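You operate a simulated robot arm through the tools that you are given. There is no shell and no other tool. Be economical: measure what you need, move in short steps, check, and stop when the job is done.

You are at the controls of a simulated two-armed robot. One attempt, no reset.

## Task
Pick up the white cup with one hand, pass it to the other hand and put it on the packing table before the feeder. Put the lens labelled "110 mm" from the middle top of the long table on the far top of the long table and the lens marked "200 mm" on the top of the small goods bench. Take the blue rubber sleeve and put it on the packing table before the feeder. Put the green usb stick on the blue card. Take the red usb stick and leave it on the gold metal block. Do these in any order. Set down upright: white cup.

It is judged by the outcome, as a careful person would: the job done as asked, and still so three seconds after it is handed in. It fails if anything else is knocked over, pushed out of place, dropped, spilled or broken.

## Robot
Two 7-joint arms with two-finger parallel grippers on one trunk, on a base that drives. Base frame: it is fixed to the floor where the robot stands at the start and does not move with it; the origin is under the middle of the robot, x ahead of it, y to its left, z up. Readings come in m, rad, newtons and seconds.
The left shoulder is at the start at [0.05, 0.158, 1.008], the right one opposite. With the tool pointing down near the work surface each hand reaches from about 0.24 to 0.66 m from the robot's upright axis, wherever it stands, measured 20 degrees to its own side. Places, roughly: blue card [0, -5.5, 0.75]; blue rubber sleeve (8x7x6 cm) [0.5, -2, 0.8]; far top of the long table [0.9, -0.3, 0.7]; gold metal block (5x5x2 cm) [-0.3, -3.5, 0.9]; green usb stick [1.5, -4, 0.75]; lens [0.5, -1.5, 0.75]; packing table before the feeder (38x22 cm) [-2.06, 1.94, 0.86]; red usb stick [1.5, -4, 0.75]; top of the small goods bench [-1, -5.7, 0.9]; white cup (7x7x11 cm) [0.7, -0.1, 0.8]. Payload 3.91 kg a hand.
Tool frame (each hand has its own): the origin (TCP) lies between the finger pads and is the grasp point; the fingertips stand 0.03 m ahead of it; z points along the fingers, y is the line along which they close. Largest opening 0.11 m; finger width 0.02, thickness 0.01; the body of the gripper, 0.048 by 0.112 m, starts 0.055 m behind the TCP.
Orientation is that of the tool frame in the base frame, as a unit quaternion [x, y, z, w]. With the fingers straight down and closing along the base's y, the tool's x points along the base's -x, its y along +y and its z along -z.

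## Interface
- The arms move only by the tool arm_command. It takes "left_steps", "right_steps" or both (then of equal length, played together; a hand with none holds still); each is one flat list of numbers, 7 for each row, row after row: the shift along the tool's x, y, z in m, then the turn, a rotation vector about the tool's x, y, z in degrees, then the opening, from 0 (shut) to 1 (fully open). In form: [dx, dy, dz, wx, wy, wz, grip, dx, dy, dz, wx, wy, wz, grip, ...]. A call has 1 to 10 rows; each row is the pose to reach, as a shift and turn from the pose commanded when the call began, along the tool's axes at that moment. Rows are played at 5 a second. More than 0.05 m and 0.15 rad between two rows, or a gripper value outside its range, and nothing of the call is played. Where a pose cannot be reached the arm comes as near as it can. A force on the tool above 40 N (or 10 N above the force at the start of the call, whichever is more), or a blocked arm, ends the call early, and 0.2 s more pass. The fingers move at their own pace (about 0.153 m/s each) and stop on an object; they squeeze with about 22 N. The grip force told is the motor's: it shows also when the fingers shut on nothing. Time passes only in rows, and 0.2 s behind the last, so rows that repeat a pose let the fingers close. It gives the time, the measured TCP pose, the force on the tool (base axes), the opening and the grip force at its end, in the units of the frame above (readings bear some noise), with the torque about the TCP (base axes, N m) and any sound that the robot's microphone picked up, and new pictures: "pictures" is both (left out), scene, wrist or none (wrist: the cameras of the hands that moved).
- Cameras (640 x 400 px; columns grow to the right, rows downward): "scene" is now at [0.1243, -0.0052, 1.1439]; the picture's right is [-0.13, -0.99, 0.00], its down [-0.54, 0.07, -0.84] and it looks along [0.83, -0.11, -0.55] (base axes); focal length 229 px, centre (320, 200). "left" rides on the left gripper at [0.073, -0.017, -0.103] in its tool frame; the picture's right is [0.23, 0.97, 0.00], its down [-0.76, 0.18, -0.62] and it looks along [-0.61, 0.14, 0.78] (tool axes); focal length 222 px, centre (320, 200). "right" rides on the right gripper at [0.072, 0.017, -0.103] in its tool frame; the picture's right is [-0.23, 0.97, 0.00], its down [-0.76, -0.18, -0.62] and it looks along [-0.61, -0.14, 0.78] (tool axes); focal length 222 px, centre (320, 200). There is no depth. A picture from a camera that has moved, and an enlarged one, comes with that camera's place and axes in the base frame and with its lens. The place of the scene camera against the robot may be out by one fixed shift of up to 0.012 m in any direction.
- slide_trunk(by): slides the trunk up (or, below 0, down) by that many m; the arms and the scene camera ride with it, the base frame stays. It gives what a move gives, with no picture.
- drive_base(legs): drives the robot by 1 to 6 legs, each [ahead, turn to the left] in m and rad, along the robot's own axes; the way and the turn of a leg run together, so that a leg with both is an arc; at most 1.5 m and 3.142 rad a leg. The arms and the cameras ride along, it lands a little off, and it stops where it bumps. It gives what a move gives, and a new picture of the scene camera.
- turn_head(pan, tilt): turns the head with the scene camera to pan (to the left, within 1.396 rad either way) and tilt (down, from -0.506 to 1.204), counted from straight ahead of the robot. It gives what a move gives, and a new picture of the scene camera.
- enlarge(camera, box): a new picture of the part [left, top, right, bottom] of that camera's present view, enlarged. No time passes.
- close_job(): hands the job in; it is judged then, once.

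Go step by step. Nothing tells you exact positions but the pictures and the camera data: compare them with the known pose of the tool, close in by small moves and look again before you grip or let go. The budget is 196 turns and 260 pictures, counting those below and the enlarged ones. Unless the task says otherwise, let go and move clear before handing in.

The tools are called after "Request:" by a JSON object that holds its "op" and its "data". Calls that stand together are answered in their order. arm_command: Moves the arms, as the interface text tells. Its arguments: {"type":"object","properties":{"left_steps":{"type":"array","items":{"type":"number"}},"right_steps":{"type":"array","items":{"type":"number"}},"pictures":{"type":"string","enum":["both","scene","wrist","none"]}},"required":[]} The other tools are called the same way: slide_trunk (by) slides the trunk up or down; drive_base (legs) drives the base; turn_head (pan, tilt) turns the head that bears the scene camera; enlarge (camera, box) takes an enlarged picture of a part of a camera's view; close_job () hands the job in.

At the start:

```text
t: 0.0
left_position: [0.4632, 0.1162, 0.9659]
left_orientation: [0.002, 1.0, -0.001, -0.001]
left_wrist_force: [-0.4, 1.0, -0.9]
left_moment: [-0.01, 0.02, 0.0]
left_opening: 0.1099
left_grasp_force: 0.1
right_position: [0.3485, -0.2014, 0.9852]
right_orientation: [0.002, 1.0, 0.0, 0.001]
right_wrist_force: [0.2, -0.5, -0.2]
right_moment: [0.0, 0.01, 0.01]
right_opening: 0.11
right_grasp_force: 0.0
trunk travel left (down, up): [-0.25, 0.232]
robot x, y, heading: [0.0002, -0.0016, -0.0]
head pan, tilt: [-0.134, 0.579]
```

scene: 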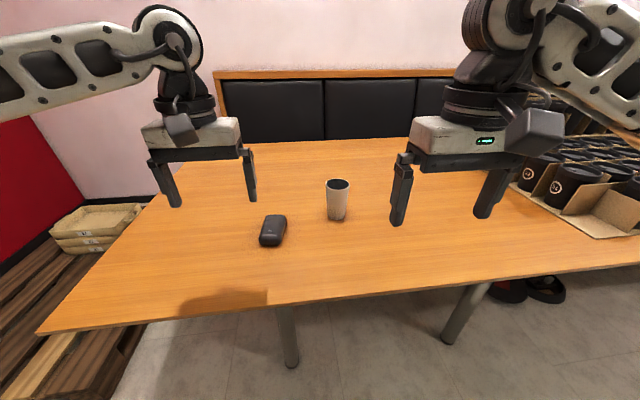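
right: 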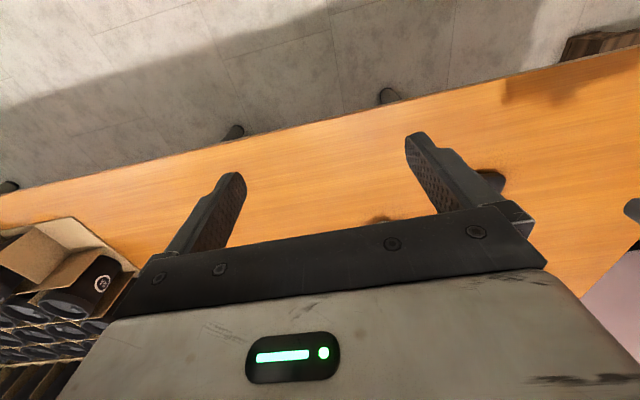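
left: 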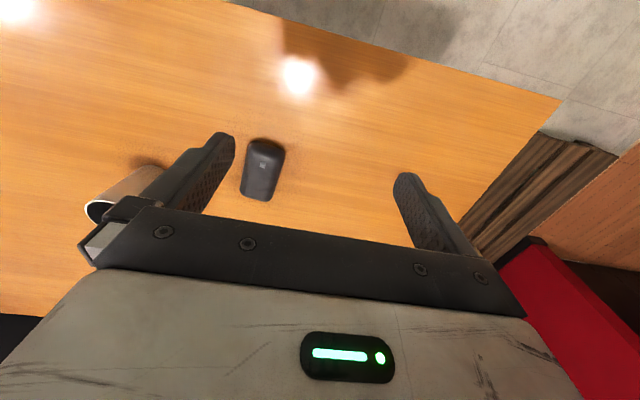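

The cup stands on the long table ahead at about (0.68, -0.13), beside a black object. I'll look around first to learn the room.

Request:
{"op": "turn_head", "data": {"pan": -1.2, "tilt": 0.4}}

Request:
{"op": "turn_head", "data": {"pan": 1.35, "tilt": 0.4}}

Request:
{"op": "turn_head", "data": {"pan": 0, "tilt": 0.7}}

```text
t: 1.3
left_position: [0.4615, 0.1161, 0.9648]
left_orientation: [0.002, 1.0, -0.001, 0.0]
left_wrist_force: [-0.7, 0.5, -0.6]
left_moment: [0.02, 0.0, -0.01]
left_opening: 0.1098
left_grasp_force: 0.2
right_position: [0.3491, -0.2025, 0.9849]
right_orientation: [0.001, 1.0, 0.0, 0.0]
right_wrist_force: [0.1, 0.7, 0.4]
right_moment: [0.0, 0.04, 0.02]
right_opening: 0.1099
right_grasp_force: 0.1
trunk travel left (down, up): [-0.25, 0.232]
robot x, y, heading: [-0.003, -0.0034, -0.003]
head pan, tilt: [-1.201, 0.4]
camera scene: at [0.0697, -0.0796, 1.1603], right [-0.93, -0.36, 0.0], down [-0.14, 0.36, -0.92], along [0.33, -0.86, -0.39], focal length 229 px, centre (320, 200)
```

scene: 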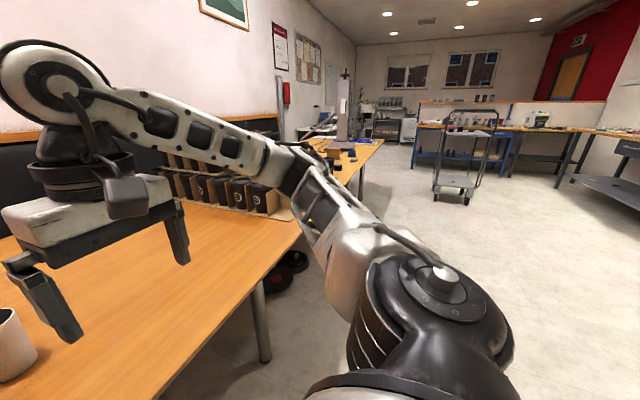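

```text
t: 3.6
left_position: [0.4627, 0.1161, 0.9659]
left_orientation: [0.002, 1.0, 0.0, 0.0]
left_wrist_force: [-0.2, -0.5, 0.1]
left_moment: [0.0, -0.01, 0.01]
left_opening: 0.1099
left_grasp_force: 0.1
right_position: [0.349, -0.2023, 0.9855]
right_orientation: [0.002, 1.0, -0.001, 0.001]
right_wrist_force: [-0.5, -0.5, -0.1]
right_moment: [0.0, 0.04, -0.03]
right_opening: 0.1101
right_grasp_force: 0.1
trunk travel left (down, up): [-0.25, 0.232]
robot x, y, heading: [-0.0015, 0.0022, -0.002]
head pan, tilt: [1.349, 0.4]
camera scene: at [0.0565, 0.0971, 1.1603], right [0.98, -0.22, 0.0], down [-0.09, -0.38, -0.92], along [0.2, 0.9, -0.39], focal length 229 px, centre (320, 200)
```

scene: 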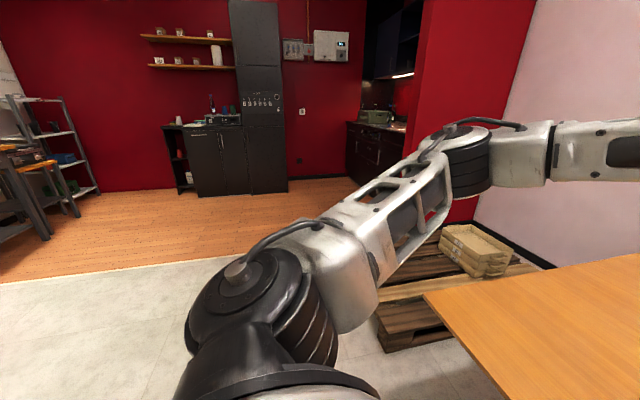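

```text
t: 5.1
left_position: [0.462, 0.1163, 0.9644]
left_orientation: [0.002, 1.0, 0.001, 0.0]
left_wrist_force: [-0.6, 0.4, 0.7]
left_moment: [0.03, 0.03, 0.0]
left_opening: 0.11
left_grasp_force: 0.1
right_position: [0.3486, -0.203, 0.9843]
right_orientation: [0.002, 1.0, 0.0, 0.0]
right_wrist_force: [0.8, 0.9, 0.5]
right_moment: [-0.03, -0.01, 0.02]
right_opening: 0.1098
right_grasp_force: 0.1
trunk travel left (down, up): [-0.25, 0.232]
robot x, y, heading: [-0.0035, 0.0025, -0.001]
head pan, tilt: [0.0, 0.7]
camera scene: at [0.121, 0.0068, 1.1335], right [0.0, -1.0, 0.0], down [-0.64, 0.0, -0.77], along [0.77, 0.0, -0.64], focal length 229 px, centre (320, 200)
```

scene: 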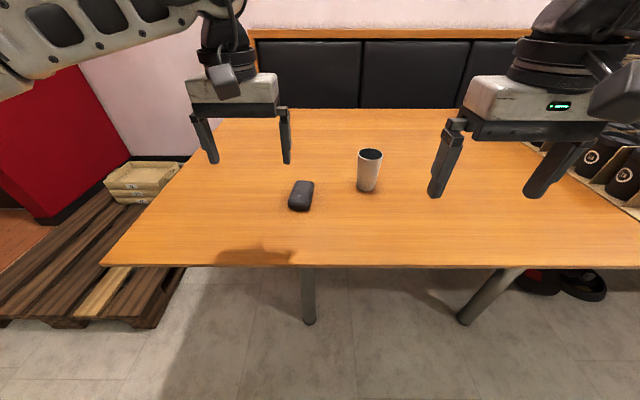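

The cup stands at about (0.66, -0.13), with the table top near z 0.73. I'll drive a little closer so both hands can reach it.

Request:
{"op": "drive_base", "data": {"legs": [[0.12, 0]]}}

```text
t: 6.4
left_position: [0.5848, 0.1154, 0.965]
left_orientation: [0.002, 1.0, 0.0, 0.0]
left_wrist_force: [0.4, -0.5, 0.2]
left_moment: [0.02, 0.03, 0.0]
left_opening: 0.11
left_grasp_force: 0.0
right_position: [0.4718, -0.2034, 0.9857]
right_orientation: [0.003, 1.0, 0.0, 0.0]
right_wrist_force: [-0.6, -0.9, 0.1]
right_moment: [0.0, -0.02, -0.01]
right_opening: 0.11
right_grasp_force: 0.1
trunk travel left (down, up): [-0.25, 0.232]
robot x, y, heading: [0.1269, -0.0009, 0.001]
head pan, tilt: [0.0, 0.7]
camera scene: at [0.2427, 0.0066, 1.1334], right [0.0, -1.0, 0.0], down [-0.64, 0.0, -0.76], along [0.76, 0.0, -0.64], focal length 229 px, centre (320, 200)
```

scene: 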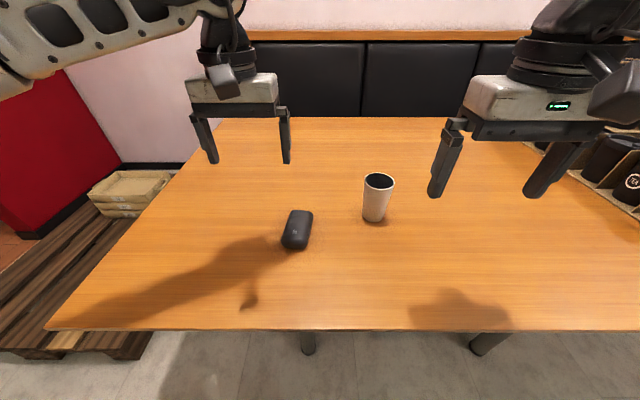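

Now I turn both hands about 90° so their cameras face outward and the fingers close along x.

Request:
{"op": "arm_command", "data": {"right_steps": [0, 0, 0, 0, 0, -8.5, 1, 0, 0, 0, 0, 0, -17, 1, 0, 0, 0, 0, 0, -25.5, 1, 0, 0, 0, 0, 0, -34, 1, 0, 0, 0, 0, 0, -42.5, 1, 0, 0, 0, 0, 0, -51, 1, 0, 0, 0, 0, 0, -59.5, 1, 0, 0, 0, 0, 0, -68, 1, 0, 0, 0, 0, 0, -76.5, 1, 0, 0, 0, 0, 0, -85, 1], "left_steps": [0, 0, 0, 0, 0, 8.5, 1, 0, 0, 0, 0, 0, 17, 1, 0, 0, 0, 0, 0, 25.5, 1, 0, 0, 0, 0, 0, 34, 1, 0, 0, 0, 0, 0, 42.5, 1, 0, 0, 0, 0, 0, 51, 1, 0, 0, 0, 0, 0, 59.5, 1, 0, 0, 0, 0, 0, 68, 1, 0, 0, 0, 0, 0, 76.5, 1, 0, 0, 0, 0, 0, 85, 1], "pictures": "both"}}

```text
t: 8.6
left_position: [0.4603, 0.0662, 0.9594]
left_orientation: [0.675, 0.738, 0.001, 0.001]
left_wrist_force: [-0.7, 0.5, 0.1]
left_moment: [-0.02, 0.01, 0.01]
left_opening: 0.1098
left_grasp_force: 0.0
left hand out of reach, approached as far as the arm can: row 7, 8, 9, 10
right_position: [0.4116, -0.1508, 0.9779]
right_orientation: [-0.674, 0.739, 0.0, 0.0]
right_wrist_force: [-0.1, 0.0, 0.6]
right_moment: [-0.04, -0.02, -0.02]
right_opening: 0.1101
right_grasp_force: 0.0
right hand out of reach, approached as far as the arm can: row 8, 9, 10
trunk travel left (down, up): [-0.25, 0.232]
robot x, y, heading: [0.1242, 0.0027, 0.001]
head pan, tilt: [0.0, 0.7]
camera scene: at [0.2424, 0.0067, 1.1335], right [0.0, -1.0, 0.0], down [-0.64, 0.0, -0.77], along [0.77, 0.0, -0.64], focal length 229 px, centre (320, 200)
camera right: at [0.3872, -0.2209, 1.0805], right [-0.95, 0.32, 0.0], down [0.25, 0.74, 0.62], along [0.2, 0.59, -0.78], focal length 222 px, centre (320, 200)
camera left: at [0.4362, 0.138, 1.0628], right [0.95, 0.31, 0.0], down [0.24, -0.74, 0.62], along [0.2, -0.59, -0.78], focal length 222 px, centre (320, 200)
```

scene: 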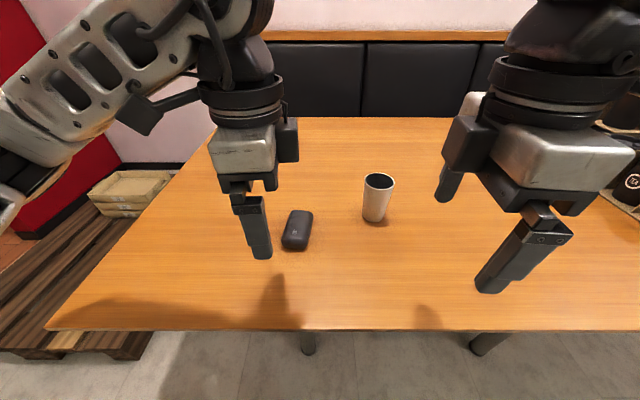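
right: 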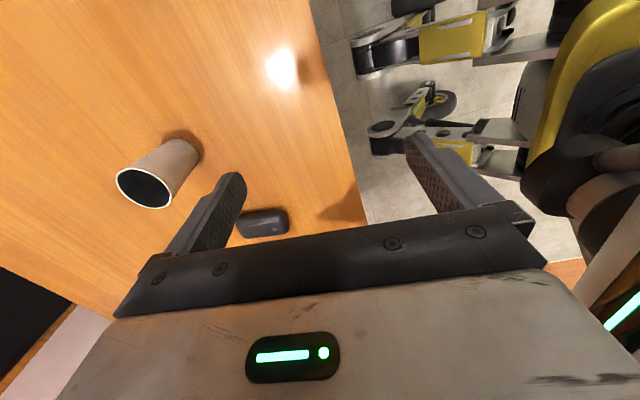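
left: 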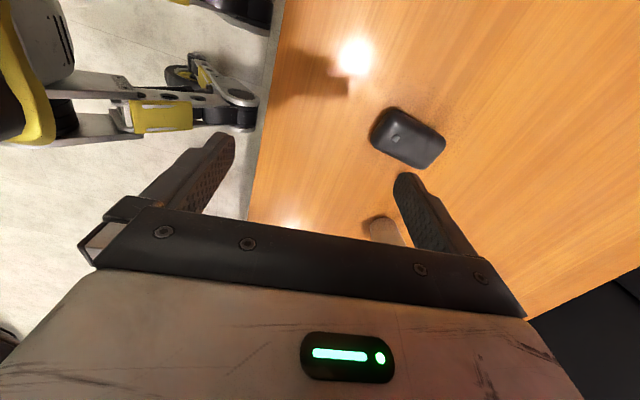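

Turned like this, the hands lose reach. I'll turn them back and use another plan: the right hand grips the cup low with a forward tilt, and the left takes it from above.

Request:
{"op": "arm_command", "data": {"right_steps": [0, 0, 0, 0, 0, 8.5, 1, 0, 0, 0, 0, 0, 17, 1, 0, 0, 0, 0, 0, 25.5, 1, 0, 0, 0, 0, 0, 34, 1, 0, 0, 0, 0, 0, 42.5, 1, 0, 0, 0, 0, 0, 51, 1, 0, 0, 0, 0, 0, 59.5, 1, 0, 0, 0, 0, 0, 68, 1, 0, 0, 0, 0, 0, 70, 1, 0, 0, 0, 0, 0, 70, 1], "left_steps": [0, 0, 0, 0, 0, -8.5, 1, 0, 0, 0, 0, 0, -17, 1, 0, 0, 0, 0, 0, -25.5, 1, 0, 0, 0, 0, 0, -34, 1, 0, 0, 0, 0, 0, -42.5, 1, 0, 0, 0, 0, 0, -51, 1, 0, 0, 0, 0, 0, -59.5, 1, 0, 0, 0, 0, 0, -68, 1, 0, 0, 0, 0, 0, -76.5, 1, 0, 0, 0, 0, 0, -85, 1], "pictures": "none"}}

```text
t: 10.8
left_position: [0.4593, 0.0646, 0.9573]
left_orientation: [0.0, 1.0, 0.0, 0.0]
left_wrist_force: [0.3, 0.1, 0.1]
left_moment: [0.02, -0.01, 0.03]
left_opening: 0.1099
left_grasp_force: 0.1
right_position: [0.4107, -0.15, 0.9751]
right_orientation: [-0.127, 0.992, 0.001, 0.0]
right_wrist_force: [-0.2, -0.4, -0.5]
right_moment: [-0.01, 0.04, 0.03]
right_opening: 0.1101
right_grasp_force: 0.0
trunk travel left (down, up): [-0.25, 0.232]
robot x, y, heading: [0.1232, -0.0001, -0.002]
head pan, tilt: [0.0, 0.7]
```

Request:
{"op": "arm_command", "data": {"right_steps": [-0.026, -0.008, 0.027, 0, -7, 0, 1, -0.053, -0.015, 0.054, 0, -14, 0, 1, -0.079, -0.023, 0.081, 0, -21, 0, 1, -0.106, -0.03, 0.108, 0, -28, 0, 1, -0.132, -0.038, 0.135, 0, -35, 0, 1, -0.132, -0.038, 0.135, 0, -35, 0, 1], "left_steps": [0, 0.02, 0, 0, 0, 0, 1, 0, 0.04, 0, 0, 0, 0, 1, 0, 0.06, 0, 0, 0, 0, 1, 0, 0.08, 0, 0, 0, 0, 1, 0, 0.1, 0, 0, 0, 0, 1, 0, 0.1, 0, 0, 0, 0, 1], "pictures": "both"}}

```text
t: 12.2
left_position: [0.4595, 0.164, 0.9565]
left_orientation: [0.002, 1.0, 0.0, 0.0]
left_wrist_force: [0.3, -0.2, 0.0]
left_moment: [-0.01, 0.0, -0.03]
left_opening: 0.1101
left_grasp_force: 0.1
right_position: [0.5499, -0.1514, 0.8392]
right_orientation: [-0.122, 0.946, 0.038, 0.299]
right_wrist_force: [0.6, -0.1, 0.6]
right_moment: [-0.02, 0.0, 0.02]
right_opening: 0.11
right_grasp_force: 0.0
trunk travel left (down, up): [-0.25, 0.232]
robot x, y, heading: [0.1224, 0.0032, 0.0]
head pan, tilt: [0.0, 0.7]
camera scene: at [0.2425, 0.0066, 1.1335], right [0.0, -1.0, 0.0], down [-0.64, 0.0, -0.76], along [0.76, 0.0, -0.64], focal length 229 px, centre (320, 200)
camera right: at [0.4313, -0.1658, 0.8823], right [-0.07, 0.99, 0.13], down [0.3, -0.1, 0.95], along [0.95, 0.1, -0.29], focal length 222 px, centre (320, 200)
camera left: at [0.3868, 0.1482, 1.0625], right [-0.22, 0.97, 0.0], down [0.76, 0.17, 0.62], along [0.61, 0.14, -0.78], focal length 222 px, centre (320, 200)
```

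scene: 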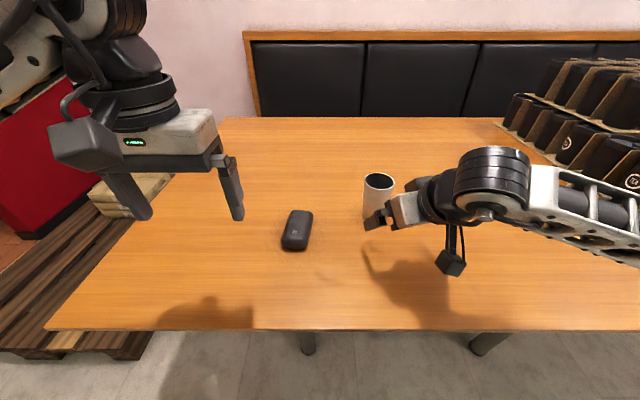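
right: 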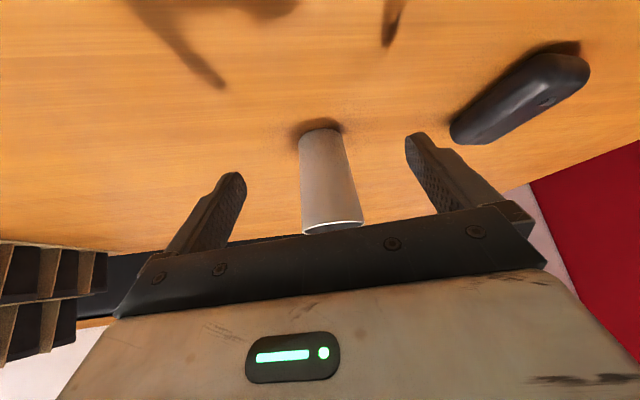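
left: 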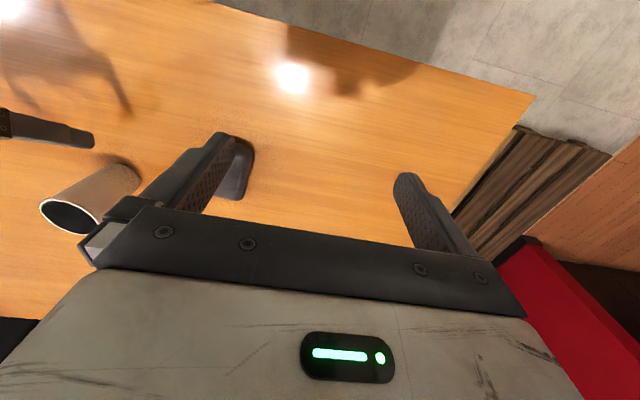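

Cup base is at (0.647, -0.134) and the table at z 0.738. I'll move the open fingers around the cup.

Request:
{"op": "arm_command", "data": {"right_steps": [0, -0.0075, 0, 0, 0, 0, 1, -0.012, -0.0075, 0.026, 0, 0, 0, 1, -0.023, -0.0075, 0.052, 0, 0, 0, 1, -0.035, -0.0075, 0.078, 0, 0, 0, 1, -0.0464, -0.0075, 0.1046, 0, 0, 0, 1, -0.0464, -0.0075, 0.1046, 0, 0, 0, 1], "pictures": "both"}}

```text
t: 13.6
left_position: [0.4587, 0.1638, 0.9574]
left_orientation: [0.001, 1.0, 0.0, 0.0]
left_wrist_force: [-0.7, -0.4, 0.7]
left_moment: [0.03, 0.01, -0.01]
left_opening: 0.1101
left_grasp_force: 0.0
right_position: [0.6457, -0.1358, 0.7822]
right_orientation: [-0.123, 0.946, 0.039, 0.298]
right_wrist_force: [0.0, 0.3, 0.3]
right_moment: [-0.01, -0.01, -0.03]
right_opening: 0.11
right_grasp_force: 0.1
trunk travel left (down, up): [-0.25, 0.232]
robot x, y, heading: [0.1192, 0.0045, 0.002]
head pan, tilt: [0.0, 0.7]
camera scene: at [0.2424, 0.0066, 1.1335], right [0.0, -1.0, 0.0], down [-0.64, 0.0, -0.76], along [0.76, 0.0, -0.64], focal length 229 px, centre (320, 200)
camera right: at [0.5264, -0.1496, 0.8247], right [-0.07, 0.99, 0.13], down [0.3, -0.1, 0.95], along [0.95, 0.1, -0.29], focal length 222 px, centre (320, 200)
```

scene: 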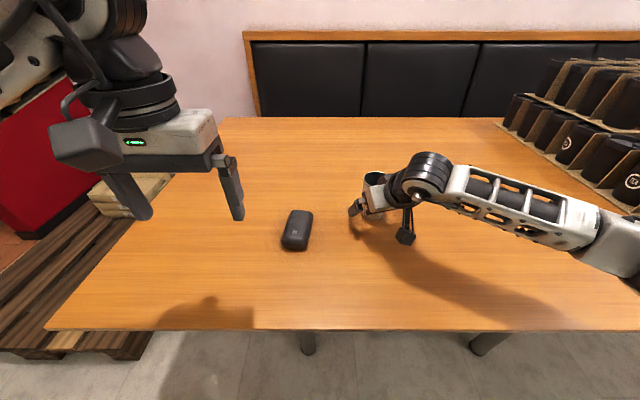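
right: 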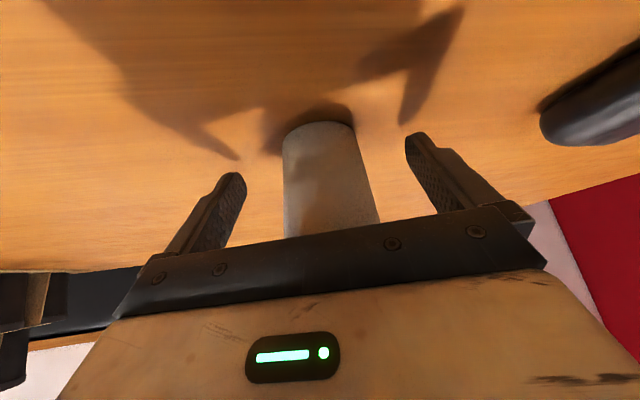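

Request:
{"op": "arm_command", "data": {"right_steps": [0, 0, 0, 0, 0, 0, 0.3, 0, 0, 0, 0, 0, 0, 0.3, 0, 0, 0, 0, 0, 0, 0, 0, 0, 0, 0, 0, 0, 0, 0, 0, 0, 0, 0, 0, 0, -0.0086, 0, -0.0123, 0, 0, 0, 0, -0.023, 0, -0.0328, 0, 0, 0, 0], "pictures": "both"}}

```text
t: 15.2
left_position: [0.4582, 0.1636, 0.9573]
left_orientation: [0.002, 1.0, 0.0, -0.001]
left_wrist_force: [-0.3, 0.1, 0.9]
left_moment: [-0.02, 0.0, 0.0]
left_opening: 0.1098
left_grasp_force: 0.0
right_position: [0.646, -0.1364, 0.8213]
right_orientation: [-0.122, 0.946, 0.039, 0.298]
right_wrist_force: [0.4, -0.5, -2.1]
right_moment: [-0.01, 0.02, 0.0]
right_opening: 0.0552
right_grasp_force: 10.5
trunk travel left (down, up): [-0.25, 0.232]
robot x, y, heading: [0.121, 0.0028, -0.001]
head pan, tilt: [0.0, 0.7]
camera scene: at [0.2425, 0.0066, 1.1334], right [0.0, -1.0, 0.0], down [-0.64, 0.0, -0.76], along [0.76, 0.0, -0.64], focal length 229 px, centre (320, 200)
camera right: at [0.5265, -0.1489, 0.864], right [-0.07, 0.99, 0.13], down [0.3, -0.1, 0.95], along [0.95, 0.1, -0.29], focal length 222 px, centre (320, 200)
```

scene: 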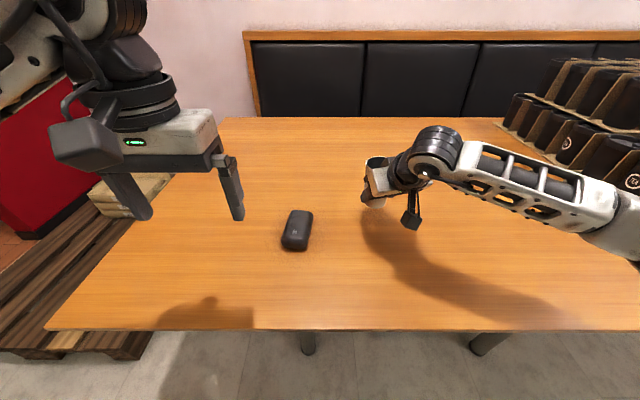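
right: 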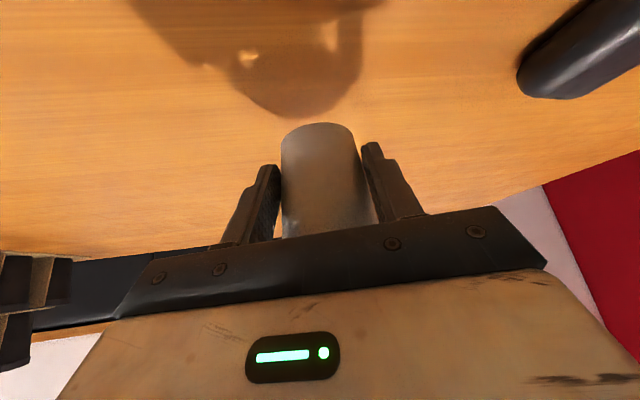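

The right hand holds the cup. I bring it inward for the pass and raise the left hand.

Request:
{"op": "arm_command", "data": {"right_steps": [0.005, 0.022, -0.0085, 0, 0, 0, 0, 0.01, 0.045, -0.017, 0, 0, 0, 0, 0.015, 0.067, -0.0254, 0, 0, 0, 0, 0.02, 0.089, -0.034, 0, 0, 0, 0, 0.025, 0.112, -0.042, 0, 0, 0, 0, 0.0304, 0.134, -0.0507, 0, 0, 0, 0, 0.0304, 0.134, -0.0507, 0, 0, 0, 0], "left_steps": [0, 0, -0.008, 0, 0, 0, 1, 0, 0, -0.016, 0, 0, 0, 1, 0, 0, -0.024, 0, 0, 0, 1, 0, 0, -0.032, 0, 0, 0, 1, 0, 0, -0.04, 0, 0, 0, 1, 0, 0, -0.05, 0, 0, 0, 1, 0, 0, -0.05, 0, 0, 0, 1], "pictures": "both"}}

```text
t: 16.8
left_position: [0.4588, 0.1625, 1.0072]
left_orientation: [0.003, 1.0, 0.0, 0.0]
left_wrist_force: [-0.7, 0.0, 0.1]
left_moment: [0.0, 0.01, 0.0]
left_opening: 0.11
left_grasp_force: 0.0
right_position: [0.5584, -0.0205, 0.8455]
right_orientation: [-0.123, 0.946, 0.039, 0.298]
right_wrist_force: [0.4, 0.1, -2.1]
right_moment: [-0.01, 0.03, 0.0]
right_opening: 0.055
right_grasp_force: 10.4
trunk travel left (down, up): [-0.25, 0.232]
robot x, y, heading: [0.121, -0.002, 0.001]
head pan, tilt: [0.0, 0.7]
camera scene: at [0.2425, 0.0066, 1.1334], right [0.0, -1.0, 0.0], down [-0.64, 0.0, -0.76], along [0.76, 0.0, -0.64], focal length 229 px, centre (320, 200)
camera right: at [0.4399, -0.0345, 0.8887], right [-0.07, 0.99, 0.13], down [0.3, -0.1, 0.95], along [0.95, 0.1, -0.29], focal length 222 px, centre (320, 200)
camera left: at [0.3865, 0.1477, 1.1125], right [-0.22, 0.97, 0.0], down [0.76, 0.17, 0.62], along [0.61, 0.14, -0.78], focal length 222 px, centre (320, 200)
```

scene: 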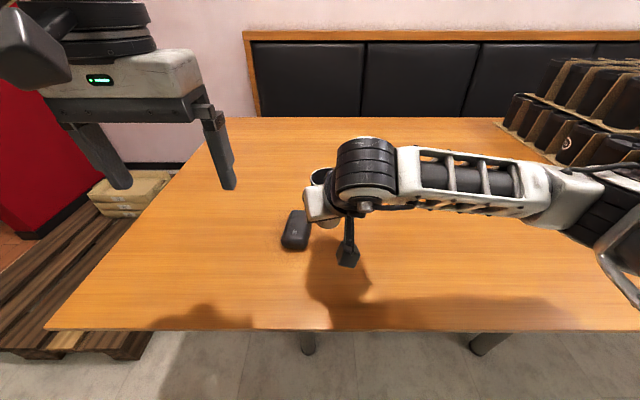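
right: 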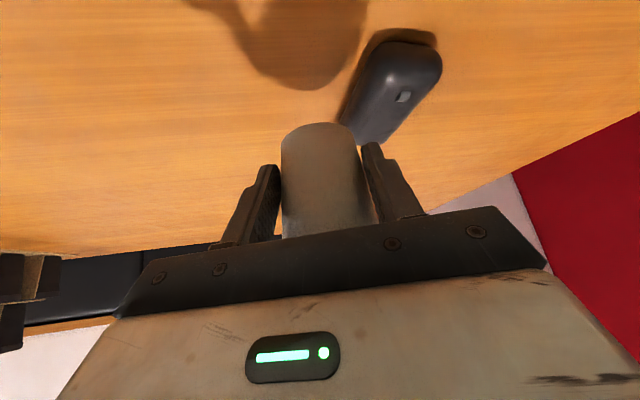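
left: 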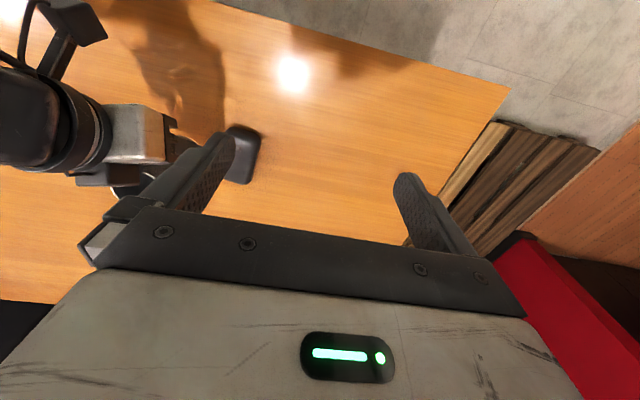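

The right wrist would block a straight-down approach, so the left hand will come in leaning from the front at 30°. I move it to its approach point first.

Request:
{"op": "arm_command", "data": {"left_steps": [-0.031, 0, 0.001, 0, 6, 0, 1, -0.063, 0, 0.002, 0, 12, 0, 1, -0.094, 0, 0.003, 0, 18, 0, 1, -0.126, 0, 0.004, 0, 24, 0, 1, -0.157, 0, 0.006, 0, 30, 0, 1, -0.157, -0.037, 0.006, 0, 30, 0, 1, -0.157, -0.073, 0.006, 0, 30, 0, 1, -0.157, -0.11, 0.006, 0, 30, 0, 1, -0.157, -0.146, 0.006, 0, 30, 0, 1, -0.157, -0.183, 0.006, 0, 30, 0, 1], "pictures": "both"}}

```text
t: 19.0
left_position: [0.5875, 0.0039, 0.9863]
left_orientation: [0.002, 0.966, 0.0, -0.258]
left_wrist_force: [0.0, 0.3, 0.4]
left_moment: [0.0, 0.01, 0.0]
left_opening: 0.1102
left_grasp_force: 0.1
left hand out of reach, approached as far as the arm can: row 5, 6, 7, 8, 9, 10
right_position: [0.5586, -0.0205, 0.8443]
right_orientation: [-0.122, 0.946, 0.039, 0.299]
right_wrist_force: [-0.1, 0.1, -1.7]
right_moment: [-0.01, 0.07, -0.01]
right_opening: 0.0551
right_grasp_force: 10.2
trunk travel left (down, up): [-0.25, 0.232]
robot x, y, heading: [0.1223, 0.0004, 0.0]
head pan, tilt: [0.0, 0.7]
camera scene: at [0.2426, 0.0069, 1.1334], right [0.0, -1.0, 0.0], down [-0.64, 0.0, -0.76], along [0.76, 0.0, -0.64], focal length 229 px, centre (320, 200)
camera left: at [0.5765, -0.0117, 1.1149], right [-0.19, 0.97, 0.11], down [0.97, 0.18, 0.16], along [0.14, 0.14, -0.98], focal length 222 px, centre (320, 200)
```

scene: 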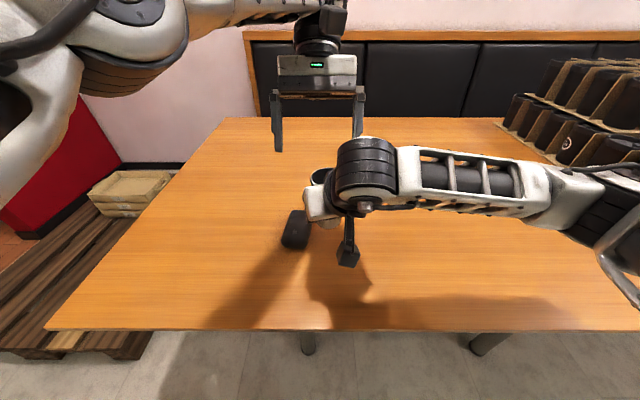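
left: 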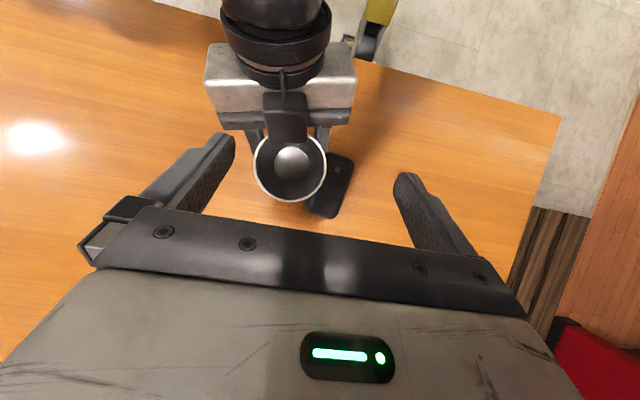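

Request:
{"op": "enlarge", "data": {"camera": "left", "box": [180, 0, 420, 240]}}

Request:
{"op": "enlarge", "data": {"camera": "scene", "box": [220, 0, 440, 280]}}

```text
1.67 times, centred on (300, 120) of left
camera zoom: at [0.5765, -0.0117, 1.1149], right [-0.19, 0.97, 0.11], down [0.97, 0.18, 0.16], along [0.14, 0.14, -0.98], focal length 370 px, centre (353, 333)
```

zoom: 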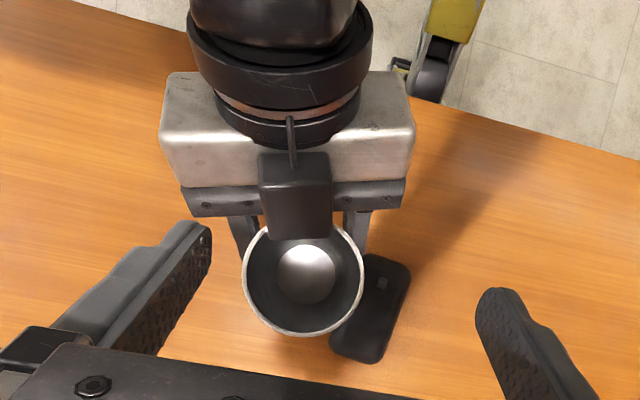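

```text
1.43 times, centred on (330, 140) of scene
camera zoom: at [0.2426, 0.0069, 1.1334], right [0.0, -1.0, 0.0], down [-0.64, 0.0, -0.76], along [0.76, 0.0, -0.64], focal length 327 px, centre (306, 286)
```

zoom: 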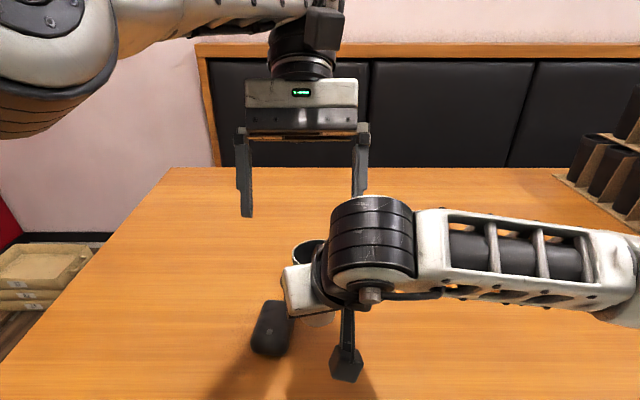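

The cup axis is really at about (0.58, -0.016). A block on the right gripper overhangs its near rim, so the left comes straight down around the rim from here.

Request:
{"op": "arm_command", "data": {"left_steps": [0, -0.02, 0, 0, 0, 0, 1, -0.009, -0.02, 0.019, 0, 0, 0, 1, -0.018, -0.02, 0.038, 0, 0, 0, 1, -0.027, -0.02, 0.057, 0, 0, 0, 1, -0.037, -0.02, 0.0755, 0, 0, 0, 1, -0.037, -0.02, 0.0755, 0, 0, 0, 1], "pictures": "both"}}

```text
t: 20.4
left_position: [0.5827, -0.0147, 0.9021]
left_orientation: [0.002, 0.966, 0.001, -0.26]
left_wrist_force: [0.8, 0.6, -0.9]
left_moment: [0.02, 0.0, 0.01]
left_opening: 0.11
left_grasp_force: 0.0
left hand out of reach, approached as far as the arm can: row 1
right_position: [0.5591, -0.0208, 0.8465]
right_orientation: [-0.122, 0.946, 0.039, 0.299]
right_wrist_force: [-0.5, 0.0, -1.2]
right_moment: [0.0, 0.07, -0.01]
right_opening: 0.0554
right_grasp_force: 10.2
trunk travel left (down, up): [-0.25, 0.232]
robot x, y, heading: [0.121, -0.0014, -0.001]
head pan, tilt: [0.0, 0.7]
camera scene: at [0.2426, 0.0066, 1.1334], right [0.0, -1.0, 0.0], down [-0.64, 0.0, -0.76], along [0.76, 0.0, -0.64], focal length 229 px, centre (320, 200)
camera left: at [0.5715, -0.0316, 1.0296], right [-0.19, 0.97, 0.11], down [0.97, 0.17, 0.16], along [0.14, 0.14, -0.98], focal length 222 px, centre (320, 200)
```

scene: 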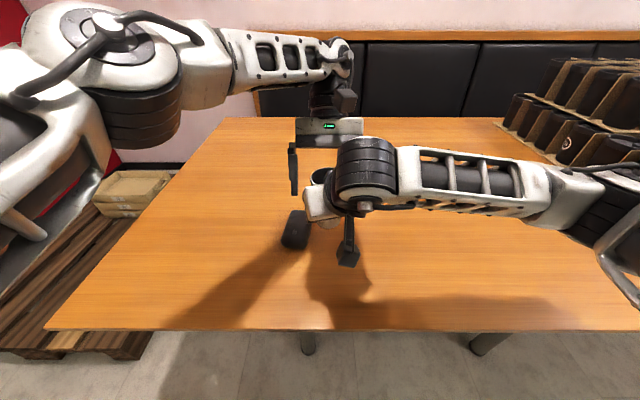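
left: 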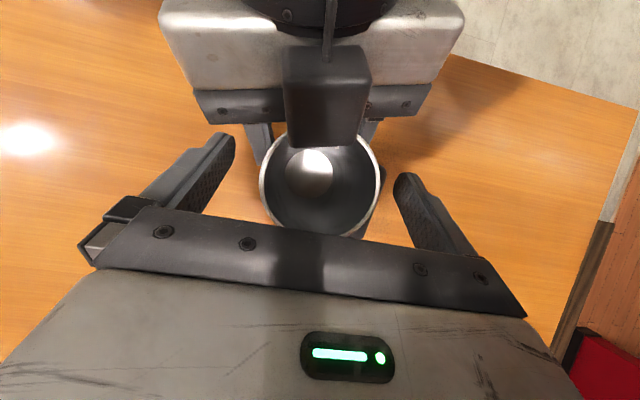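

The left fingers straddle the rim well. I lower 1 cm and close the left hand.

Request:
{"op": "arm_command", "data": {"left_steps": [-0.005, 0, 0.0087, 0, 0, 0, 1, -0.005, 0, 0.0087, 0, 0, 0, 0.5, -0.005, 0, 0.0087, 0, 0, 0, 0.5, -0.005, 0, 0.0087, 0, 0, 0, 0, -0.005, 0, 0.0087, 0, 0, 0, 0, -0.005, 0, 0.0087, 0, 0, 0, 0], "pictures": "wrist"}}

```text
t: 21.4
left_position: [0.582, -0.0209, 0.8943]
left_orientation: [0.004, 0.966, -0.008, -0.257]
left_wrist_force: [1.3, -4.7, -1.3]
left_moment: [0.14, -0.08, 0.49]
left_opening: 0.0775
left_grasp_force: 21.9
right_position: [0.5565, -0.0159, 0.847]
right_orientation: [-0.127, 0.945, 0.046, 0.298]
right_wrist_force: [-0.3, 4.4, -0.1]
right_moment: [-0.34, 0.02, -0.37]
right_opening: 0.0547
right_grasp_force: 10.2
trunk travel left (down, up): [-0.25, 0.232]
robot x, y, heading: [0.1258, 0.0027, -0.001]
head pan, tilt: [0.0, 0.7]
stopped in row 5 (left hand): the force on the tool passed its limit at 40 N (the readings are from after the stop); the commanded pose is now the measured one
camera left: at [0.5702, -0.0349, 1.0213], right [-0.2, 0.98, 0.1], down [0.97, 0.18, 0.16], along [0.14, 0.12, -0.98], focal length 222 px, centre (320, 200)
```

left: 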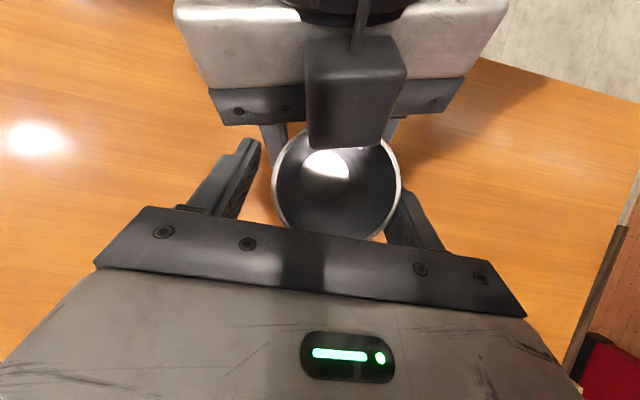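

A left finger met the right hand's finger. I'll reopen, raise and shift forward a bit, then close again.

Request:
{"op": "arm_command", "data": {"left_steps": [0, 0, 0, 0, 0, 0, 1, 0, 0, 0, 0, 0, 0, 1, 0.001, 0.004, -0.017, 0, 0, 0, 1, 0.001, 0.004, -0.017, 0, 0, 0, 1], "pictures": "wrist"}}

```text
t: 22.4
left_position: [0.5888, -0.0175, 0.9104]
left_orientation: [0.004, 0.966, -0.006, -0.258]
left_wrist_force: [-0.5, -0.2, -0.3]
left_moment: [-0.01, 0.03, 0.02]
left_opening: 0.11
left_grasp_force: 0.0
right_position: [0.5574, -0.0169, 0.8462]
right_orientation: [-0.127, 0.945, 0.046, 0.298]
right_wrist_force: [0.3, -0.2, -1.6]
right_moment: [0.0, 0.0, 0.01]
right_opening: 0.0548
right_grasp_force: 10.1
trunk travel left (down, up): [-0.25, 0.232]
robot x, y, heading: [0.1225, -0.0035, 0.001]
head pan, tilt: [0.0, 0.7]
camera left: at [0.578, -0.0307, 1.0373], right [-0.19, 0.98, 0.1], down [0.97, 0.18, 0.16], along [0.14, 0.13, -0.98], focal length 222 px, centre (320, 200)
```

left: 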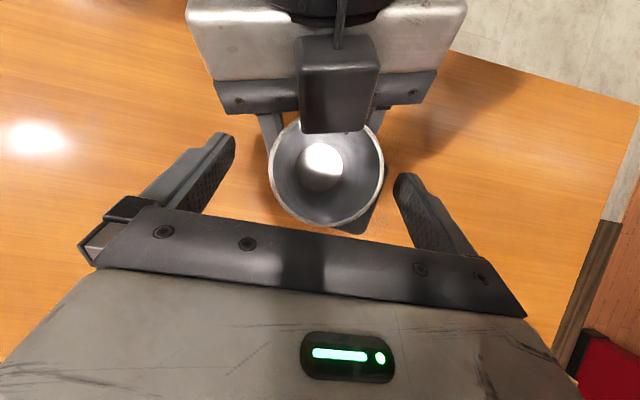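

Request:
{"op": "arm_command", "data": {"left_steps": [0, 0.004, 0.002, 0, 0, 0, 1, 0, 0.004, 0.002, 0, 0, 0, 0.7, 0, 0.004, 0.002, 0, 0, 0, 0.6, 0, 0.004, 0.002, 0, 0, 0, 0.5, 0, 0.004, 0.002, 0, 0, 0, 0.4, 0, 0.004, 0.002, 0, 0, 0, 0.2], "pictures": "wrist"}}

```text
t: 23.8
left_position: [0.5878, -0.0136, 0.9069]
left_orientation: [0.005, 0.966, -0.008, -0.258]
left_wrist_force: [0.2, -4.1, 0.8]
left_moment: [-0.22, 0.07, 0.06]
left_opening: 0.0647
left_grasp_force: 10.0
right_position: [0.5573, -0.0156, 0.8467]
right_orientation: [-0.128, 0.945, 0.046, 0.298]
right_wrist_force: [0.5, 4.2, -1.7]
right_moment: [-0.05, 0.02, 0.09]
right_opening: 0.0545
right_grasp_force: 9.8
trunk travel left (down, up): [-0.25, 0.232]
robot x, y, heading: [0.12, -0.0019, -0.002]
head pan, tilt: [0.0, 0.7]
camera left: at [0.5769, -0.027, 1.0353], right [-0.19, 0.98, 0.1], down [0.97, 0.18, 0.16], along [0.14, 0.12, -0.98], focal length 222 px, centre (320, 200)
```

left: 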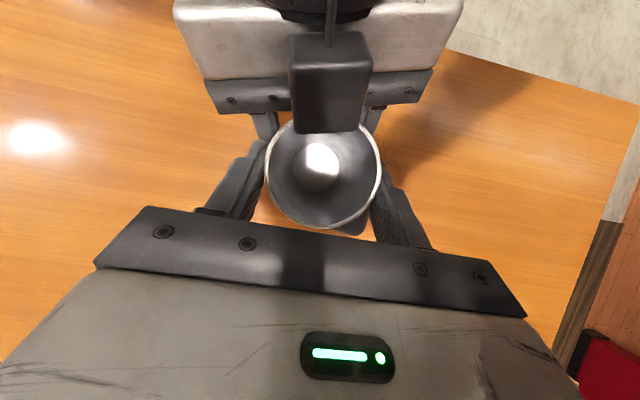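

The left hand grips the cup rim. I open the right hand a little and withdraw it straight back.

Request:
{"op": "arm_command", "data": {"right_steps": [0, 0, 0, 0, 0, 0, 0.7, 0, 0, 0, 0, 0, 0, 0.75, 0, 0, 0, 0, 0, 0, 0.75, 0.0164, 0, -0.0115, 0, 0, 0, 0.75, 0.041, 0, -0.0287, 0, 0, 0, 0.75, 0.0737, 0, -0.0517, 0, 0, 0, 0.75, 0.098, 0, -0.0689, 0, 0, 0, 0.75], "left_steps": [0, 0, 0, 0, 0, 0, 0.1, 0, 0, 0, 0, 0, 0, 0.1, 0, 0, 0, 0, 0, 0, 0.1, 0, 0, 0, 0, 0, 0, 0.1, 0, 0, 0, 0, 0, 0, 0.1, 0, 0, 0, 0, 0, 0, 0.1, 0, 0, 0, 0, 0, 0, 0.1], "pictures": "both"}}

```text
t: 25.4
left_position: [0.587, -0.0122, 0.9076]
left_orientation: [0.004, 0.966, -0.006, -0.257]
left_wrist_force: [0.3, 0.2, -0.4]
left_moment: [-0.01, -0.02, 0.03]
left_opening: 0.0646
left_grasp_force: 9.5
right_position: [0.442, -0.0467, 0.8463]
right_orientation: [-0.127, 0.945, 0.045, 0.299]
right_wrist_force: [-0.4, -0.5, -1.0]
right_moment: [0.01, 0.0, -0.02]
right_opening: 0.0823
right_grasp_force: 0.0
trunk travel left (down, up): [-0.25, 0.232]
robot x, y, heading: [0.1232, -0.0026, 0.001]
head pan, tilt: [0.0, 0.7]
camera scene: at [0.2425, 0.0066, 1.1334], right [0.0, -1.0, 0.0], down [-0.64, 0.0, -0.76], along [0.76, 0.0, -0.64], focal length 229 px, centre (320, 200)
camera right: at [0.3232, -0.0624, 0.8881], right [-0.08, 0.99, 0.14], down [0.3, -0.11, 0.95], along [0.95, 0.12, -0.29], focal length 222 px, centre (320, 200)
camera left: at [0.5769, -0.0269, 1.0353], right [-0.19, 0.98, 0.1], down [0.97, 0.18, 0.16], along [0.14, 0.13, -0.98], focal length 222 px, centre (320, 200)
```

scene: 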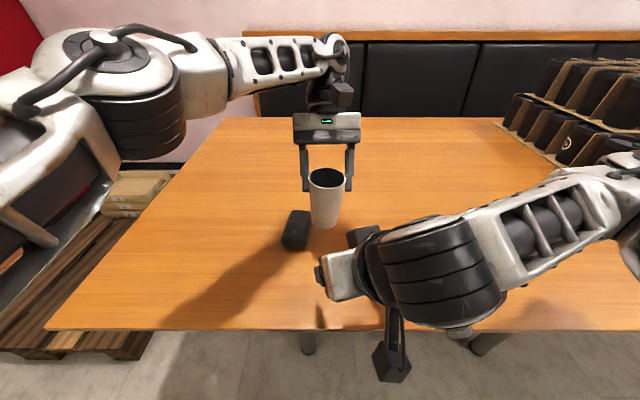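
right: 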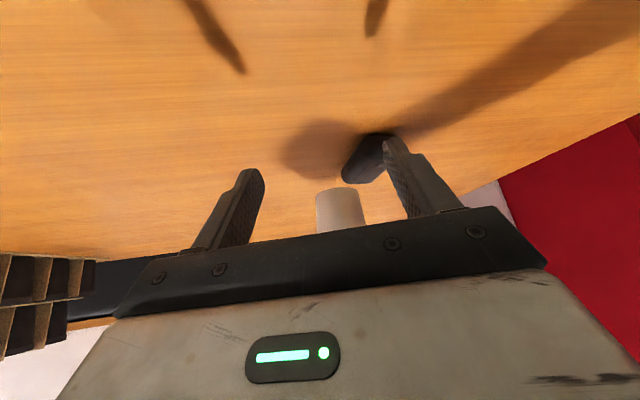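
left: 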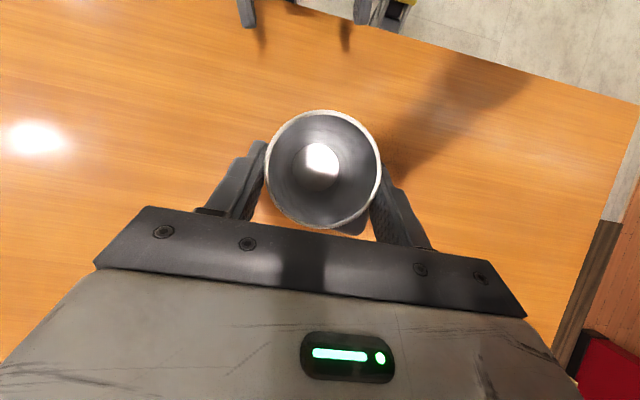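

Pass done: the left hand holds the cup upright. I tuck both arms in, then drive toward the middle of the long table.

Request:
{"op": "arm_command", "data": {"right_steps": [-0.012, -0.025, -0.018, 0, 6, 0, 0.75, -0.025, -0.05, -0.036, 0, 12, 0, 1, -0.037, -0.075, -0.053, 0, 18, 0, 1, -0.05, -0.1, -0.071, 0, 24, 0, 1, -0.062, -0.125, -0.089, 0, 30, 0, 1, -0.075, -0.15, -0.107, 0, 35, 0, 1, -0.075, -0.15, -0.107, 0, 35, 0, 1], "left_steps": [0.017, 0.022, 0, 0, 0, 0, 0.1, 0.034, 0.043, 0, 0, 0, 0, 0.1, 0.051, 0.065, 0, 0, 0, 0, 0.1, 0.069, 0.087, 0, 0, 0, 0, 0.1, 0.086, 0.108, 0, 0, 0, 0, 0.1, 0.103, 0.13, 0, 0, 0, 0, 0.1, 0.103, 0.13, 0, 0, 0, 0, 0.1], "pictures": "scene"}}

Request:
{"op": "drive_base", "data": {"legs": [[-0.5, 0], [0, -1.5708], [1.45, 0]]}}

```text
t: 27.0
left_position: [0.4994, 0.1188, 0.9568]
left_orientation: [0.004, 0.966, -0.006, -0.257]
left_wrist_force: [-0.4, -0.6, -1.7]
left_moment: [0.01, 0.0, 0.0]
left_opening: 0.0645
left_grasp_force: 10.0
right_position: [0.4815, -0.1963, 0.9735]
right_orientation: [-0.136, 0.991, 0.005, 0.0]
right_wrist_force: [0.6, -1.7, -0.1]
right_moment: [0.02, 0.02, 0.0]
right_opening: 0.1103
right_grasp_force: 0.0
trunk travel left (down, up): [-0.25, 0.232]
robot x, y, heading: [0.1216, 0.0017, -0.0]
head pan, tilt: [0.0, 0.7]
camera scene: at [0.2425, 0.0066, 1.1334], right [0.0, -1.0, 0.0], down [-0.64, 0.0, -0.76], along [0.76, 0.0, -0.64], focal length 229 px, centre (320, 200)
```

scene: 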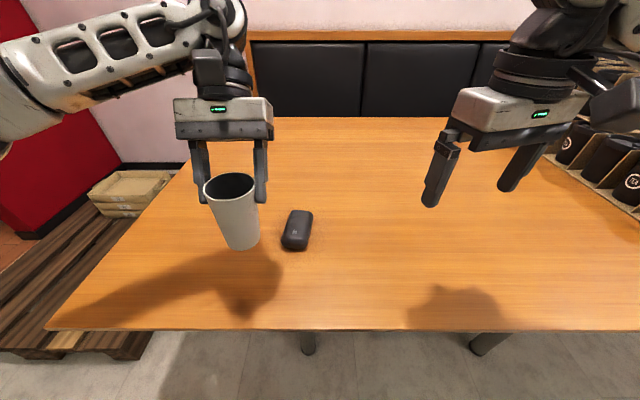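

```text
t: 40.5
left_position: [-0.2952, -1.8211, 0.9554]
left_orientation: [0.693, 0.673, 0.179, -0.185]
left_wrist_force: [0.9, 0.1, -1.2]
left_moment: [0.01, -0.02, 0.02]
left_opening: 0.0647
left_grasp_force: 10.3
right_position: [-0.6084, -1.7963, 0.9727]
right_orientation: [0.613, 0.79, 0.003, 0.005]
right_wrist_force: [0.2, 0.6, -0.7]
right_moment: [-0.03, 0.01, 0.01]
right_opening: 0.11
right_grasp_force: 0.1
trunk travel left (down, up): [-0.25, 0.232]
robot x, y, heading: [-0.4041, -1.4402, -1.591]
head pan, tilt: [0.0, 0.7]
camera scene: at [-0.4125, -1.5589, 1.1334], right [-1.0, 0.02, 0.0], down [0.01, 0.64, -0.76], along [-0.02, -0.76, -0.64], focal length 229 px, centre (320, 200)
```

scene: 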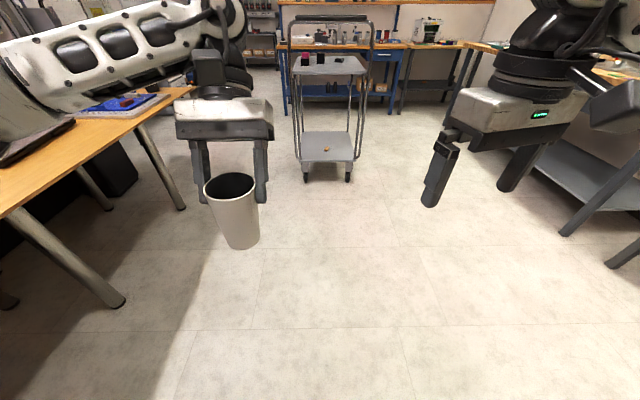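

The cup is secure. Now I face the middle of the long table.

Request:
{"op": "drive_base", "data": {"legs": [[0.3, 0], [0, 1.59]]}}

```text
t: 46.5
left_position: [-0.0344, -1.6342, 0.9566]
left_orientation: [0.009, 0.966, -0.006, -0.257]
left_wrist_force: [0.0, 0.7, -2.9]
left_moment: [-0.01, -0.03, 0.0]
left_opening: 0.0647
left_grasp_force: 10.1
right_position: [-0.0555, -1.9464, 0.974]
right_orientation: [-0.131, 0.991, 0.005, 0.001]
right_wrist_force: [-0.2, 0.3, 0.4]
right_moment: [-0.02, 0.0, 0.02]
right_opening: 0.1102
right_grasp_force: 0.1
trunk travel left (down, up): [-0.25, 0.232]
robot x, y, heading: [-0.4126, -1.7509, -0.008]
head pan, tilt: [0.0, 0.7]
camera scene: at [-0.2928, -1.7431, 1.1334], right [-0.01, -1.0, 0.0], down [-0.64, 0.01, -0.76], along [0.76, -0.01, -0.64], focal length 229 px, centre (320, 200)
```

scene: 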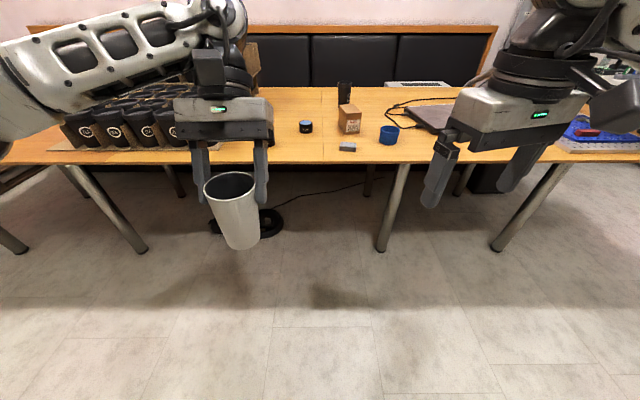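

The blue sleeve is near (0.52, -2.0) and a lens near (0.65, -1.69). I drive up to the table.

Request:
{"op": "drive_base", "data": {"legs": [[0.45, 0.008]]}}

Request:
{"op": "turn_head", "data": {"pan": -0.2, "tilt": 0.6}}

```text
t: 49.2
left_position: [0.408, -1.633, 0.9562]
left_orientation: [0.005, 0.966, -0.007, -0.258]
left_wrist_force: [0.1, -0.3, -1.2]
left_moment: [-0.02, 0.03, 0.0]
left_opening: 0.0648
left_grasp_force: 10.1
right_position: [0.3902, -1.9468, 0.9745]
right_orientation: [-0.135, 0.991, 0.005, 0.001]
right_wrist_force: [-1.0, 0.2, -0.4]
right_moment: [-0.05, 0.01, 0.0]
right_opening: 0.1101
right_grasp_force: 0.0
trunk travel left (down, up): [-0.25, 0.232]
robot x, y, heading: [0.0286, -1.7508, -0.006]
head pan, tilt: [0.0, 0.7]
camera scene: at [0.1511, -1.7444, 1.1334], right [0.0, -1.0, 0.0], down [-0.64, 0.0, -0.76], along [0.76, 0.0, -0.64], focal length 229 px, centre (320, 200)
```

scene: 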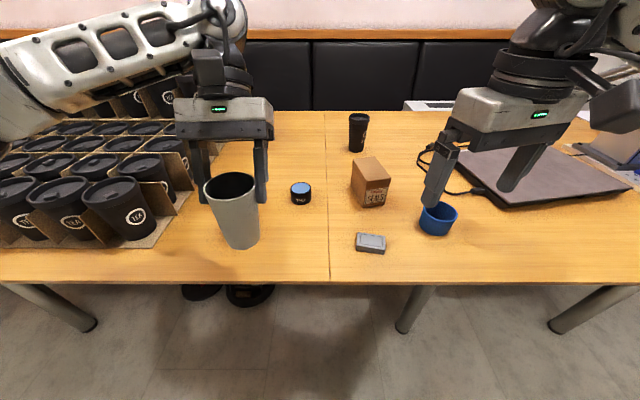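

```text
t: 49.9
left_position: [0.4087, -1.6325, 0.9573]
left_orientation: [0.004, 0.966, -0.007, -0.258]
left_wrist_force: [1.0, 0.1, -0.9]
left_moment: [0.0, -0.02, 0.01]
left_opening: 0.0649
left_grasp_force: 10.1
right_position: [0.3904, -1.9469, 0.9745]
right_orientation: [-0.135, 0.991, 0.006, 0.001]
right_wrist_force: [0.1, -0.2, 0.0]
right_moment: [0.0, -0.03, 0.01]
right_opening: 0.1097
right_grasp_force: 0.1
trunk travel left (down, up): [-0.25, 0.232]
robot x, y, heading: [0.029, -1.7543, -0.0]
head pan, tilt: [-0.201, 0.6]
camera scene: at [0.1527, -1.762, 1.142], right [-0.2, -0.98, 0.0], down [-0.55, 0.11, -0.82], along [0.81, -0.16, -0.57], focal length 229 px, centre (320, 200)
```

scene: 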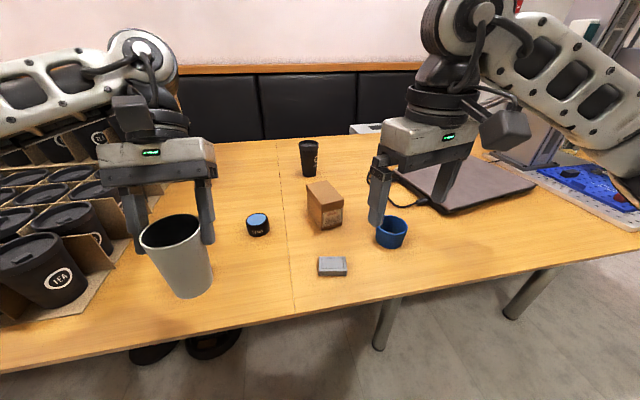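

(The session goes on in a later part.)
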